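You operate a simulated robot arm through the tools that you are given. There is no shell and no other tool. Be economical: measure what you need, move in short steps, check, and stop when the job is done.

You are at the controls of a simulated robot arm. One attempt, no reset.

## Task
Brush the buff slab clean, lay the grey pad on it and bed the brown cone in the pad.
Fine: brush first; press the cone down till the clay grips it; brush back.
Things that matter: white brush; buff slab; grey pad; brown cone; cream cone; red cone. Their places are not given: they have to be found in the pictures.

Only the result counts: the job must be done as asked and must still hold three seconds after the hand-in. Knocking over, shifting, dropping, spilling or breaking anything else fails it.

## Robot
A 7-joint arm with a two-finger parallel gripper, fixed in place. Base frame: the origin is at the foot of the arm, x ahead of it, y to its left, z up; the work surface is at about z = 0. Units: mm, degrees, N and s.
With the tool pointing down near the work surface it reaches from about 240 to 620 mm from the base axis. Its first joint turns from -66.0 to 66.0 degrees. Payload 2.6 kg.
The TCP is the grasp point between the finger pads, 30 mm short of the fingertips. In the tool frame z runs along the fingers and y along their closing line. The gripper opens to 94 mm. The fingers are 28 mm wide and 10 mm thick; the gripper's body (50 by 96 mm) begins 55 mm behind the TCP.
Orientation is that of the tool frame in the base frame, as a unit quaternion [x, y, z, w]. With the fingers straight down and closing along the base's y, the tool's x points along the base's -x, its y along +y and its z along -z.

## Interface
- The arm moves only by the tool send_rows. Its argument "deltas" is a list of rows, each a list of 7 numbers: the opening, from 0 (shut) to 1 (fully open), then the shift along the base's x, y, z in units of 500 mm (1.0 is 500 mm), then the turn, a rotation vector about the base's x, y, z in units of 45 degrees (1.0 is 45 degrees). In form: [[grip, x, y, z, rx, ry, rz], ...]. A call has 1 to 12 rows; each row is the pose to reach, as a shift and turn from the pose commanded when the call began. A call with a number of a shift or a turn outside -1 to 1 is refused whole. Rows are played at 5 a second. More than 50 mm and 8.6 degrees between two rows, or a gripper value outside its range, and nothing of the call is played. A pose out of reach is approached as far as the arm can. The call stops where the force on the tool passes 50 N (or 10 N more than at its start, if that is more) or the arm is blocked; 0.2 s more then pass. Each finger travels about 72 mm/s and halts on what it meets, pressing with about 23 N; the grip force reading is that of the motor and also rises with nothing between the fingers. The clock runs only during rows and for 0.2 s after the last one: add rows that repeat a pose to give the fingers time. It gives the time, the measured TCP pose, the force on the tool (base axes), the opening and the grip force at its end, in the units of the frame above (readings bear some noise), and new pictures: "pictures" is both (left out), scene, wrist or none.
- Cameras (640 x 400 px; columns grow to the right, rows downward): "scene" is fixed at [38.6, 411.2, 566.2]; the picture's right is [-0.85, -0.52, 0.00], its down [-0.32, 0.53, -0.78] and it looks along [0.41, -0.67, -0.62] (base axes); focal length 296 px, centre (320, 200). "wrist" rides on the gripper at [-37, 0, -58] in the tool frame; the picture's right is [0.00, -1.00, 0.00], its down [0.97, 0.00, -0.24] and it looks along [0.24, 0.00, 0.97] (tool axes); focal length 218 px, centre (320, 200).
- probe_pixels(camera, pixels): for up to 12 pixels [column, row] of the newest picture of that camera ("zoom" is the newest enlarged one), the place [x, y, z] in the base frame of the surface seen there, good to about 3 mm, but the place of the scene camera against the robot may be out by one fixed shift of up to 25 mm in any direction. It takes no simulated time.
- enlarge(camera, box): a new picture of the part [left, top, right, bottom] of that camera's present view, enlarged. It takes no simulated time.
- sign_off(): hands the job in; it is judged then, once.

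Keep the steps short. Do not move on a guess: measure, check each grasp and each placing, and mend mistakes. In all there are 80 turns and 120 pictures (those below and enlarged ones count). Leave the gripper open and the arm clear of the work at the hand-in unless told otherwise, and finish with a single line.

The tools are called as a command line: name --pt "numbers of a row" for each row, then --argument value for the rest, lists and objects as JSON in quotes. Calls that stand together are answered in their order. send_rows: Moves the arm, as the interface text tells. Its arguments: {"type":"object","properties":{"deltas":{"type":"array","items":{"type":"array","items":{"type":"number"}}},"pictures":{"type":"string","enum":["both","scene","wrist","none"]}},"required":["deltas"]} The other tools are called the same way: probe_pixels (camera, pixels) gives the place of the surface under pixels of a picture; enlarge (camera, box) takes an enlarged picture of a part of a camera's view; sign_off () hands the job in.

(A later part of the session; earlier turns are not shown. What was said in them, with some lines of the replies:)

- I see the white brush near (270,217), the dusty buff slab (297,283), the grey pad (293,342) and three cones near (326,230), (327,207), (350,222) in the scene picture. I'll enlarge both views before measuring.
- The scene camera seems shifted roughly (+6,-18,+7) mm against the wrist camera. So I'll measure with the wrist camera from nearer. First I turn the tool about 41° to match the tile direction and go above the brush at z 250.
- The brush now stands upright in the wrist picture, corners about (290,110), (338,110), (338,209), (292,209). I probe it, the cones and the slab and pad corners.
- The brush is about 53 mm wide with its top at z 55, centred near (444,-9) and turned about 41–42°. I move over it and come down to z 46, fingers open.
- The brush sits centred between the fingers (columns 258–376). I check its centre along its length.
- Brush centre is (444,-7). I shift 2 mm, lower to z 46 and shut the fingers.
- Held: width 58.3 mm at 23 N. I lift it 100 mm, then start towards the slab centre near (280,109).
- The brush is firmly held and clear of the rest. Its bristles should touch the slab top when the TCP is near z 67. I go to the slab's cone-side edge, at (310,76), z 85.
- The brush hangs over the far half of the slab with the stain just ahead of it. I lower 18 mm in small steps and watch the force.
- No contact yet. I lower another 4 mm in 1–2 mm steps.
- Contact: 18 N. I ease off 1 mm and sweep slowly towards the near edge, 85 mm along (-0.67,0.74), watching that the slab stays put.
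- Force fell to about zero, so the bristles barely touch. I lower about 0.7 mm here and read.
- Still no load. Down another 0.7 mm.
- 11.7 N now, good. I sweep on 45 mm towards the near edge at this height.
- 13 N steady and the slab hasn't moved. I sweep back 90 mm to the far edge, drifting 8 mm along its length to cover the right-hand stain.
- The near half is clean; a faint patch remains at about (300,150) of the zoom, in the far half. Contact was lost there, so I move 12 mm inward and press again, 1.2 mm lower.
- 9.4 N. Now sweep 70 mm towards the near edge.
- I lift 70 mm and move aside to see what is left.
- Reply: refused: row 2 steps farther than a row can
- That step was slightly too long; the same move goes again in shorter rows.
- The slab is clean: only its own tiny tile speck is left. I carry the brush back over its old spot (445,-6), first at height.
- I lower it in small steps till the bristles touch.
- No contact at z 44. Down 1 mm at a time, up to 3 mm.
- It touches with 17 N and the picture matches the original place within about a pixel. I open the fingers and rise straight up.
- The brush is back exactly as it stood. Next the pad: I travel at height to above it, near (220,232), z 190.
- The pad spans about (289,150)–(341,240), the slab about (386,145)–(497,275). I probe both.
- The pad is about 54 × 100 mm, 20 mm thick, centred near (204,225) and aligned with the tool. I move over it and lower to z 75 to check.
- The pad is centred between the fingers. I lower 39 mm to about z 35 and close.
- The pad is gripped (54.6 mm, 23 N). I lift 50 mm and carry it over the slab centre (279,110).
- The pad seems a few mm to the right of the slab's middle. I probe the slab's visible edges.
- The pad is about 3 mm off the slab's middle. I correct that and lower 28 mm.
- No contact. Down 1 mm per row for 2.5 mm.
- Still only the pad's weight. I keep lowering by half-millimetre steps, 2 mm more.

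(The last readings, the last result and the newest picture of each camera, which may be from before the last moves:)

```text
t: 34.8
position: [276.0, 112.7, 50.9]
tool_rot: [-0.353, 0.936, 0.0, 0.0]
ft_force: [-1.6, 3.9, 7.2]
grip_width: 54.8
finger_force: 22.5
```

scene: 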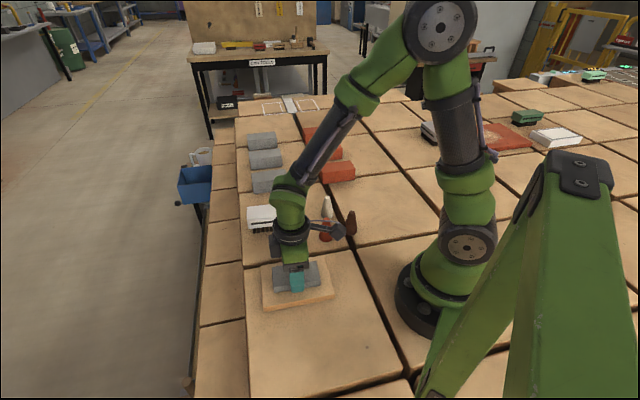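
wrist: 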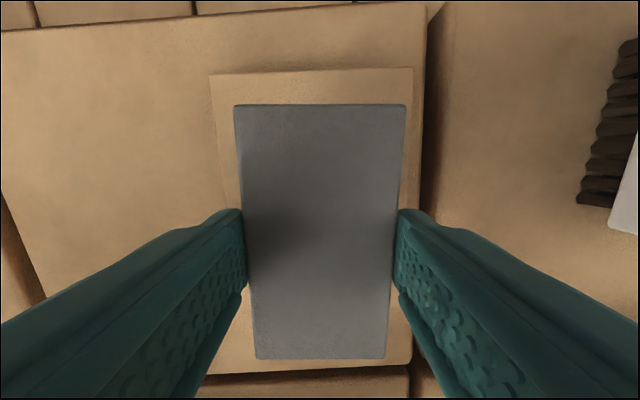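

Contact at 7 N. I open and rise.

send_rows --pt "0.3 0 0 0.0004 0 0 0" --pt "1 0 0 0.0004 0 0 0" --pt "1 0 0 0.0004 0 0 0" --pt "1 0 0 0.0004 0 0 0" --pt "1 0 0 0.06 0 0 0" --pt "1 0 0 0.14 0 0 0" --pt "1 0 0 0.22 0 0 0" --pt "1 0 0 0.28 0 0 0" --pt "1 0 0 0.28 0 0 0" --pictures "both"

enlarge --camera "scene" --box '[240, 230, 360, 320]'

```text
t: 36.8
position: [277.7, 113.3, 188.8]
tool_rot: [-0.354, 0.935, 0.0, 0.0]
ft_force: [-0.7, 0.2, 0.0]
grip_width: 94.0
finger_force: 0.0
```

scene: 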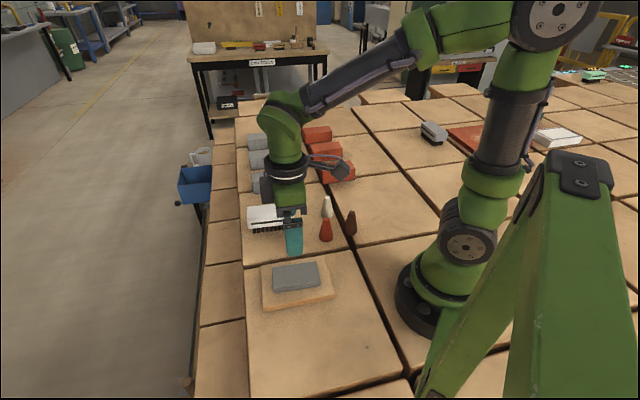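
wrist: 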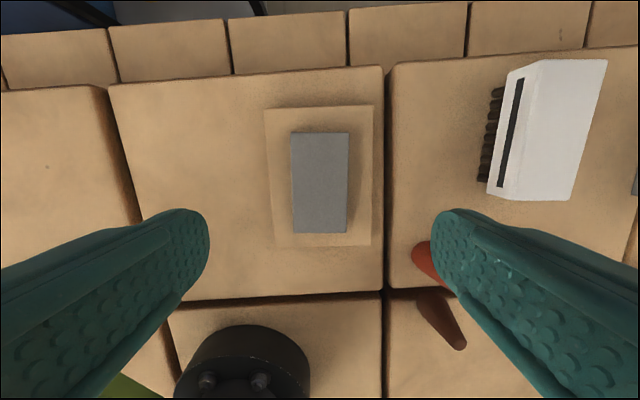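

```text
4.44 times, centred on (300, 275) of scene
```

zoom: 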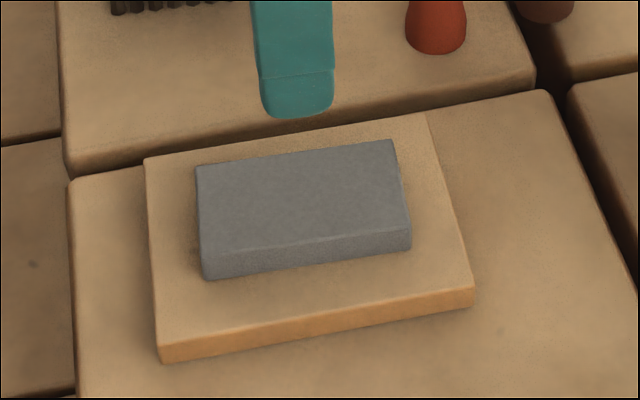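

The pad lies square on the slab with margin all round. Now to the cones: I travel at height to (285,-65), z 190, to look down at them.

send_rows --pt "1 0.0 -0.08 0 0 0 0" --pt "1 0.0 -0.16 0 0 0 0" --pt "1 0.0 -0.24 0 0 0 0" --pt "1 0.01 -0.32 0 0 0 0" --pt "1 0.016 -0.356 0 0 0 0" --pt "1 0.016 -0.356 0 0 0 0" --pictures "wrist"

```text
t: 38.2
position: [284.7, -64.5, 189.0]
tool_rot: [-0.354, 0.935, 0.0, 0.0]
ft_force: [-0.4, 0.0, 0.1]
grip_width: 94.0
finger_force: 0.1
```

wrist: 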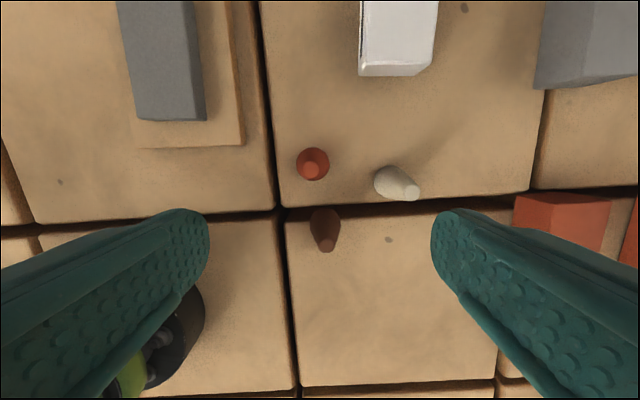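

The brown cone is at about (325,228), its tip near (327,246). I probe and enlarge.

probe_pixels --camera "wrist" --pixels '[[327, 247], [313, 231], [338, 231], [325, 215], [325, 230], [315, 166], [405, 192], [350, 260]]'

enlarge --camera "wrist" --box '[260, 130, 440, 270]'

```text
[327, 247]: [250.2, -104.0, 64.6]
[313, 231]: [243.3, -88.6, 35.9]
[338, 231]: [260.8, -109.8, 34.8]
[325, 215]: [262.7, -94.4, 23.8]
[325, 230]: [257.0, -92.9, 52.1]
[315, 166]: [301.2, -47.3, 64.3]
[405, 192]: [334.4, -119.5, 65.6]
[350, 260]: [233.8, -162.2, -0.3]
```

```text
2.86 times, centred on (350, 200) of wrist
```

zoom: 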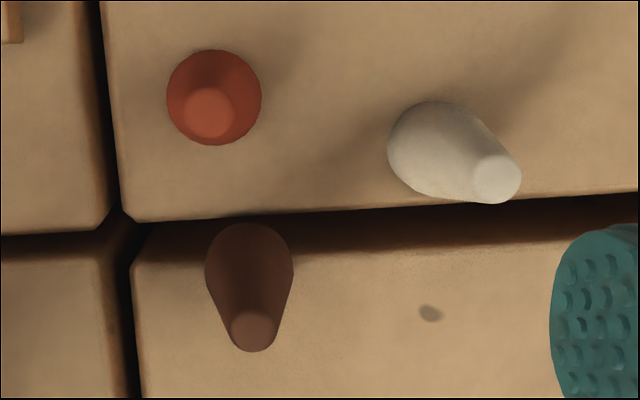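

The brown cone stands about 65 mm tall, 32 mm at the base and 13 mm at the tip, axis near (251.5,-101.5). I go above it, tips at z 80, to check centring.

send_rows --pt "1 -0.035 -0.036 -0.02 0 0 0" --pt "1 -0.067 -0.072 -0.06 0 0 0" --pt "1 -0.067 -0.072 -0.12 0 0 0" --pt "1 -0.067 -0.072 -0.16 0 0 0" --pt "1 -0.067 -0.072 -0.16 0 0 0" --pictures "both"

```text
t: 39.4
position: [252.3, -102.2, 110.8]
tool_rot: [-0.353, 0.935, 0.0, 0.001]
ft_force: [0.0, -0.1, -1.2]
grip_width: 93.9
finger_force: 0.1
```

scene: 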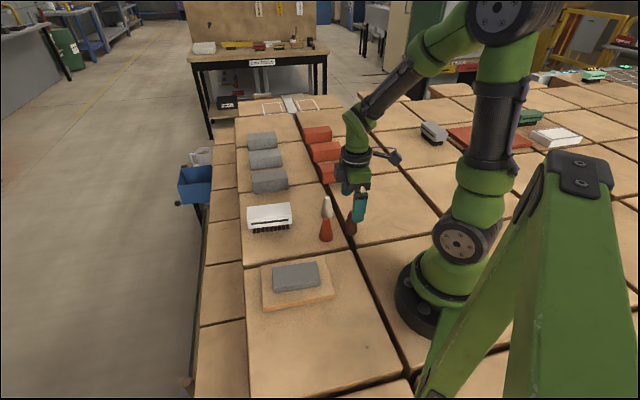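
wrist: 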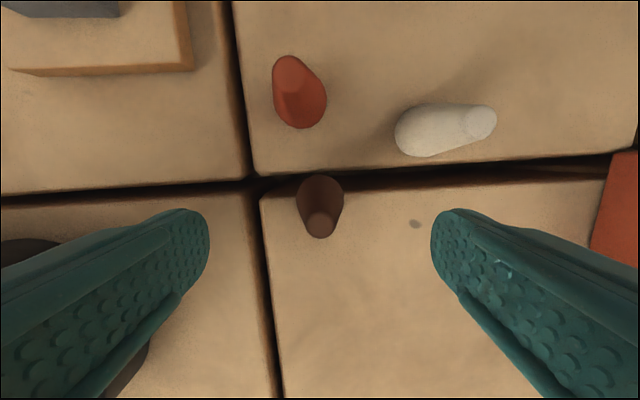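

The cone is centred between the fingers within 1–2 mm (tip at (321,224), expected row 222). I lower 58 mm and close gently around it.

send_rows --pt "1 0 0 -0.05 0 0 0" --pt "1 0 0 -0.1 0 0 0" --pt "1 0 0 -0.116 0 0 0" --pt "1 0 0 -0.116 0 0 0" --pt "0.1 0 0 -0.116 0 0 0" --pt "0.1 0 0 -0.116 0 0 0" --pt "0.1 0 0 -0.116 0 0 0" --pt "0.1 0 0 -0.116 0 0 0" --pt "0.1 0 0 -0.116 0 0 0" --pictures "both"

enlarge --camera "scene" --box '[300, 170, 400, 250]'

```text
t: 41.4
position: [250.7, -102.2, 53.9]
tool_rot: [-0.354, 0.935, 0.001, 0.0]
ft_force: [-0.1, -0.3, 0.1]
grip_width: 27.1
finger_force: 22.9
```

scene: 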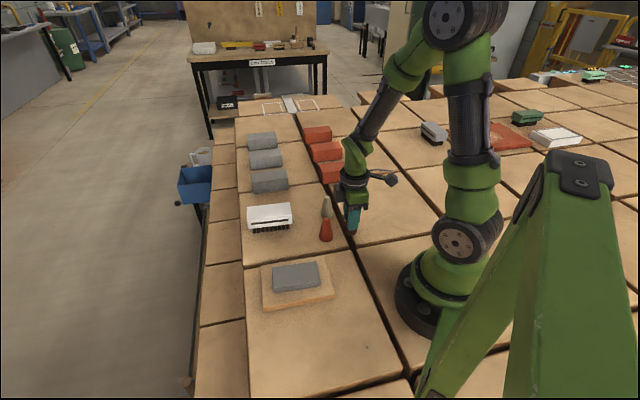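
wrist: 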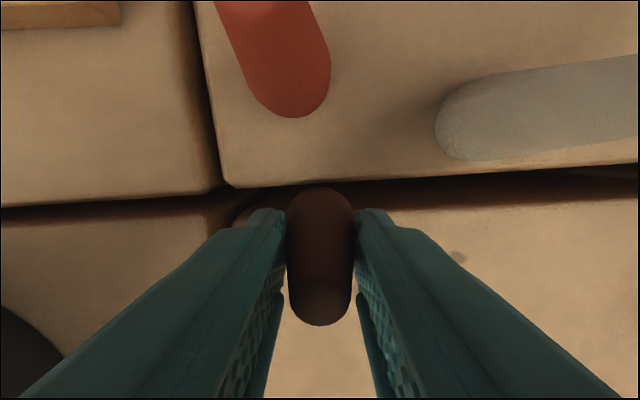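

```text
5.00 times, centred on (350, 210) of scene
```

zoom: 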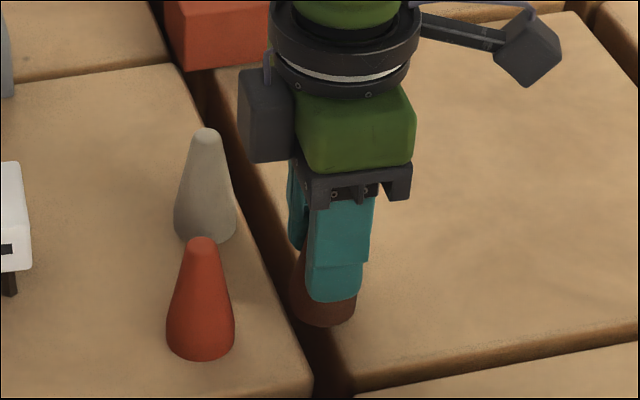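

Gripped: 27.1 mm, 23 N. I lift 20 mm slowly to check that it hangs straight.

send_rows --pt "0.1 0 0 0.01 0 0 0" --pt "0.1 0 0 0.025 0 0 0" --pt "0.1 0 0 0.04 0 0 0" --pt "0.1 0 0 0.04 0 0 0" --pictures "both"

enlarge --camera "scene" --box '[300, 170, 400, 250]'

```text
t: 42.4
position: [254.1, -104.0, 74.0]
tool_rot: [-0.354, 0.935, 0.0, 0.0]
ft_force: [1.4, 0.6, -1.2]
grip_width: 27.0
finger_force: 22.9
```

scene: 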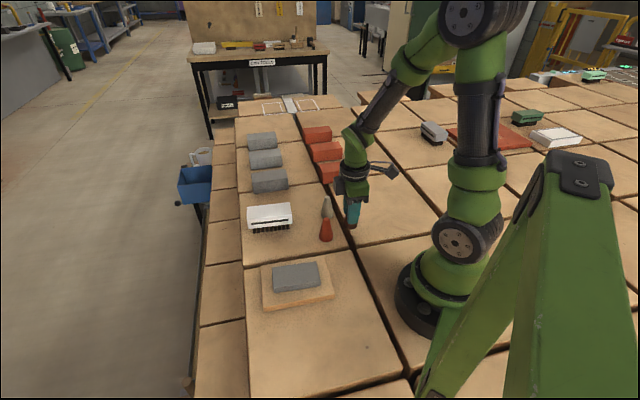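
wrist: 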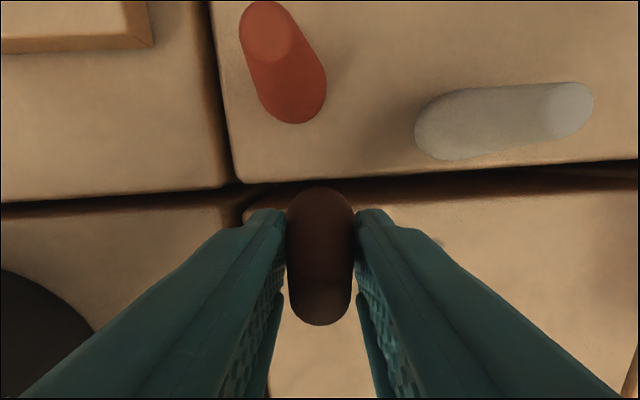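

```text
5.00 times, centred on (350, 210) of scene
```

zoom: 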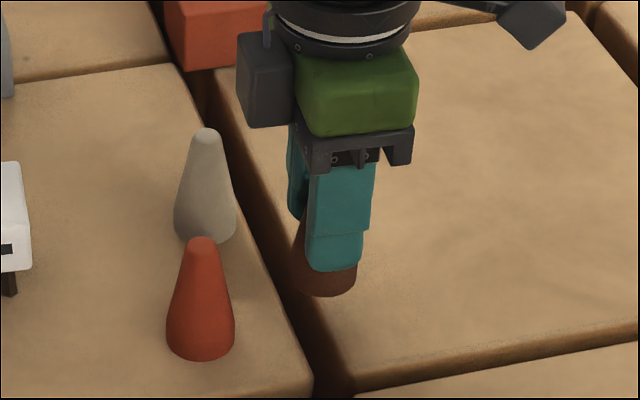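

The cone is held rigidly and upright. I raise it well above its neighbours and carry it over the pad centre (277,112).

send_rows --pt "0.1 0 0 0.08 0 0 0" --pt "0.1 0 0 0.15 0 0 0" --pt "0.1 0.005 0.06 0.15 0 0 0" --pt "0.1 0.012 0.14 0.15 0 0 0" --pt "0.1 0.02 0.22 0.15 0 0 0" --pt "0.1 0.03 0.3 0.15 0 0 0" --pt "0.1 0.04 0.37 0.15 0 0 0" --pt "0.1 0.051 0.428 0.13 0 0 0" --pt "0.1 0.051 0.428 0.09 0 0 0" --pt "0.1 0.051 0.428 0.07 0 0 0" --pt "0.1 0.051 0.428 0.07 0 0 0" --pictures "both"

enlarge --camera "scene" --box '[240, 220, 360, 320]'

```text
t: 44.8
position: [275.0, 112.3, 108.6]
tool_rot: [-0.354, 0.935, 0.0, -0.001]
ft_force: [0.1, 0.0, 0.2]
grip_width: 27.0
finger_force: 22.9
```

scene: 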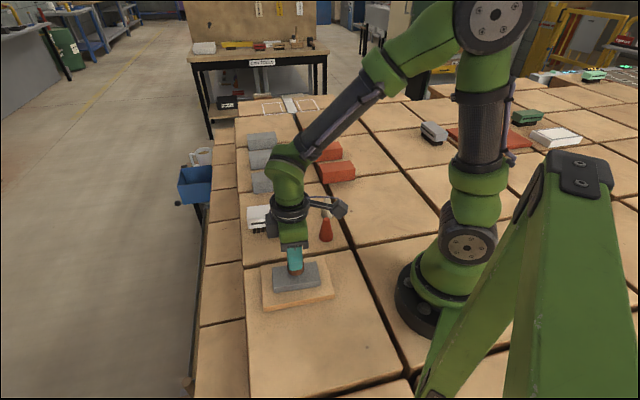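
wrist: 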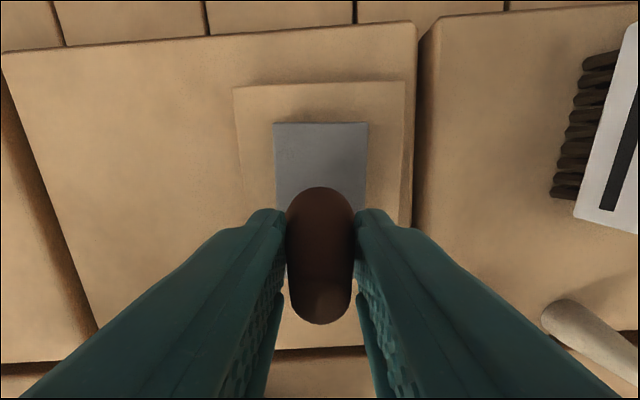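

```text
4.00 times, centred on (300, 270) of scene
```

zoom: 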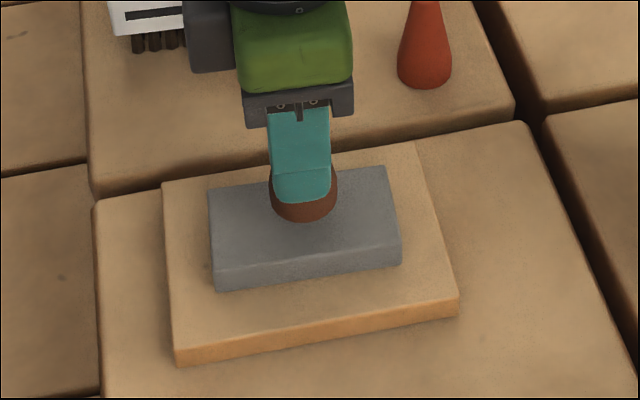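

The cone hangs over the pad's middle. I lower 12 mm, then finer.

send_rows --pt "0.1 0 0 -0.012 0 0 0" --pt "0.1 0 0 -0.024 0 0 0" --pt "0.1 0 0 -0.028 0 0 0" --pt "0.1 0 0 -0.028 0 0 0" --pictures "none"

```text
t: 45.8
position: [278.0, 112.8, 94.4]
tool_rot: [-0.353, 0.935, 0.0, 0.0]
ft_force: [-0.5, -0.7, 0.3]
grip_width: 26.8
finger_force: 23.5
```

send_rows --pt "0.1 0 0 -0.002 0 0 0" --pt "0.1 0 0 -0.004 0 0 0" --pt "0.1 0 0 -0.006 0 0 0" --pt "0.1 0 0 -0.006 0 0 0" --pictures "none"

```text
t: 46.8
position: [276.6, 113.7, 92.6]
tool_rot: [-0.354, 0.935, 0.0, 0.001]
ft_force: [0.4, -0.4, -0.8]
grip_width: 26.9
finger_force: 23.1
```

No contact yet at z 91.5 commanded. Another 3 mm in 1 mm steps.

send_rows --pt "0.1 0 0 -0.002 0 0 0" --pt "0.1 0 0 -0.004 0 0 0" --pt "0.1 0 0 -0.006 0 0 0" --pt "0.1 0 0 -0.006 0 0 0" --pictures "scene"

enlarge --camera "scene" --box '[260, 240, 340, 310]'

```text
t: 47.8
position: [277.6, 112.6, 89.6]
tool_rot: [-0.354, 0.935, -0.001, 0.002]
ft_force: [-0.4, 7.5, 26.8]
grip_width: 27.7
finger_force: 23.3
```

scene: 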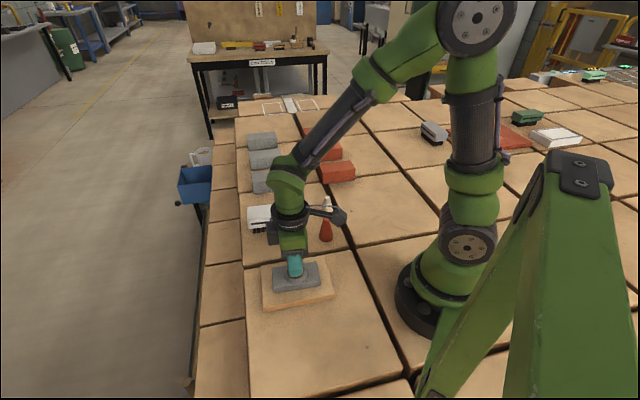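

```text
5.71 times, centred on (300, 275) of scene
```

zoom: 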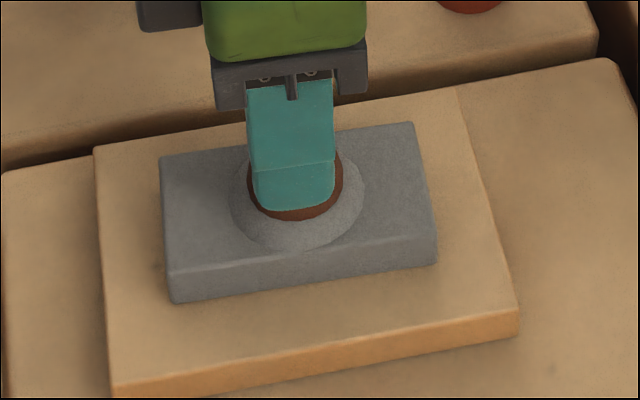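

At 27 N the clay has raised a ring around the cone's foot. I press 1 mm further and hold to make sure.

send_rows --pt "0.1 0 0 -0.001 0 0 0" --pt "0.1 0 0 -0.002 0 0 0" --pt "0.1 0 0 -0.002 0 0 0" --pt "0.1 0 0 -0.002 0 0 0" --pictures "scene"

enlarge --camera "scene" --box '[260, 240, 340, 310]'

```text
t: 48.8
position: [276.2, 113.6, 87.9]
tool_rot: [-0.353, 0.936, 0.0, 0.0]
ft_force: [0.4, 0.8, 25.8]
grip_width: 28.1
finger_force: 22.9
```

scene: 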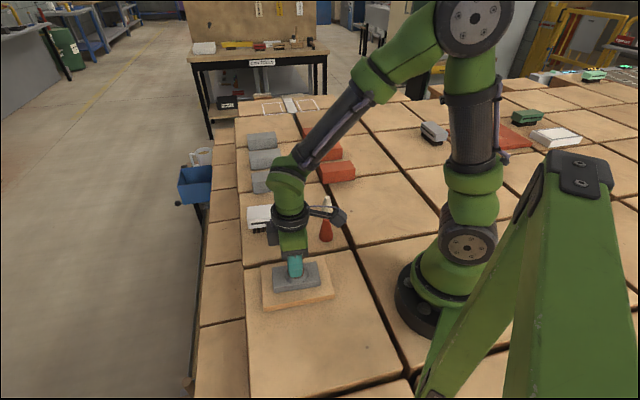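

```text
5.71 times, centred on (300, 275) of scene
```

zoom: 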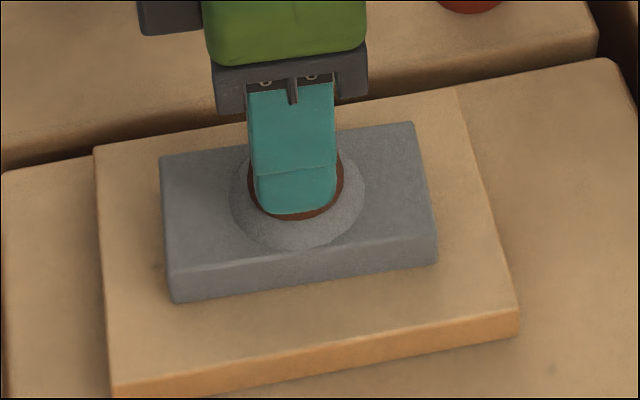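

Force holds near 26 N, with the fingers now only sliding down the taper; the clay collar is unchanged. I open and rise straight up.

send_rows --pt "0.6 0 0 0 0 0 0" --pt "1 0 0 0 0 0 0" --pt "1 0 0 0 0 0 0" --pt "1 0 0 0 0 0 0" --pt "1 0 0 0.06 0 0 0" --pt "1 0 0 0.14 0 0 0" --pt "1 0 0 0.22 0 0 0" --pt "1 0 0 0.3 0 0 0" --pt "1 0.05 0 0.34 0 0 0" --pt "1 0.12 0.04 0.34 0 0 0" --pt "1 0.19 0.06 0.34 0 0 0" --pt "1 0.19 0.06 0.34 0 0 0" --pictures "both"

enlarge --camera "scene" --box '[240, 190, 380, 320]'

```text
t: 51.4
position: [370.6, 143.2, 260.1]
tool_rot: [-0.353, 0.935, 0.001, 0.001]
ft_force: [0.2, 0.7, 0.1]
grip_width: 94.2
finger_force: 0.0
```

scene: 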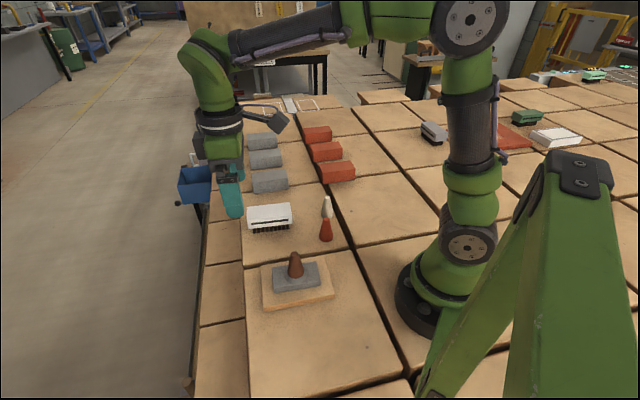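
wrist: 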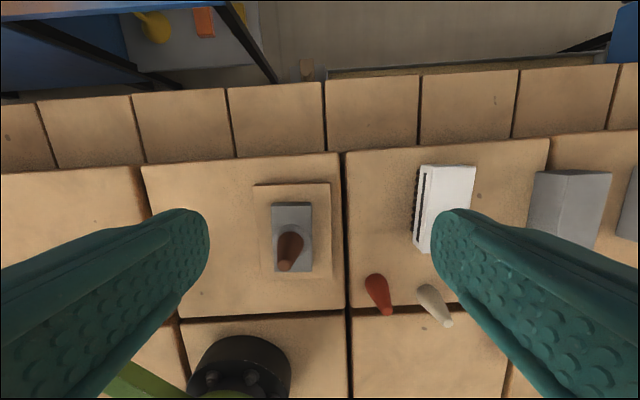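

```text
3.08 times, centred on (310, 255) of scene
```

zoom: 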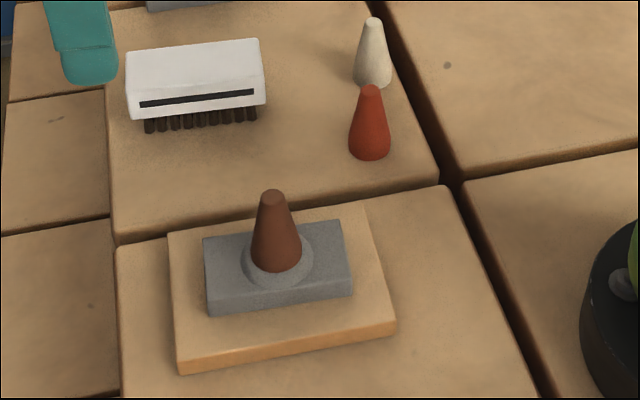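

The cone stands upright in the pad with a clay collar, the brush is back, and the other cones haven't moved. I check the bedding depth from the heights.

probe_pixels --camera "wrist" --pixels '[[285, 266], [280, 210], [305, 210], [260, 190], [280, 266]]'

enlarge --camera "wrist" --box '[240, 170, 350, 290]'

```text
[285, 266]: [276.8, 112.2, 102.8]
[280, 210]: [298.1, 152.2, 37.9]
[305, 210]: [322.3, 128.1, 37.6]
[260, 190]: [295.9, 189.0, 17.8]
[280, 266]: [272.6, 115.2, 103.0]
```

```text
3.33 times, centred on (295, 230) of wrist
```

zoom: 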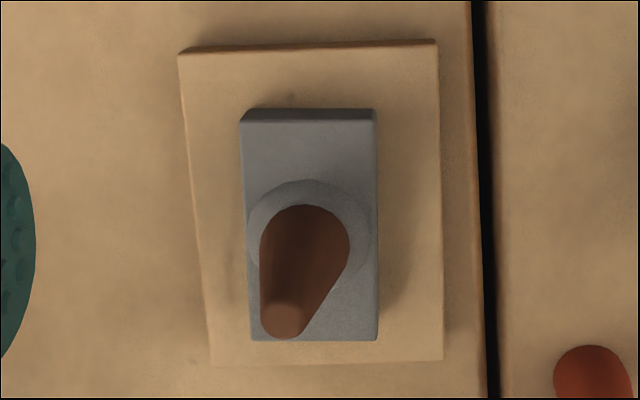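

Cone upright at the centre of the pad, with the collar formed only by pressing and still there after release. The pad lies within the clean slab, the brush is back in its place, and the arm is clear with the gripper open. I hand in.

sign_off

```text
The job is handed in.
```

I brushed the slab clean, put the brush back, laid the grey pad on the slab and pressed the brown cone into it (about 26 N, clay collar formed, though I didn't tug-test the grip), then handed in.
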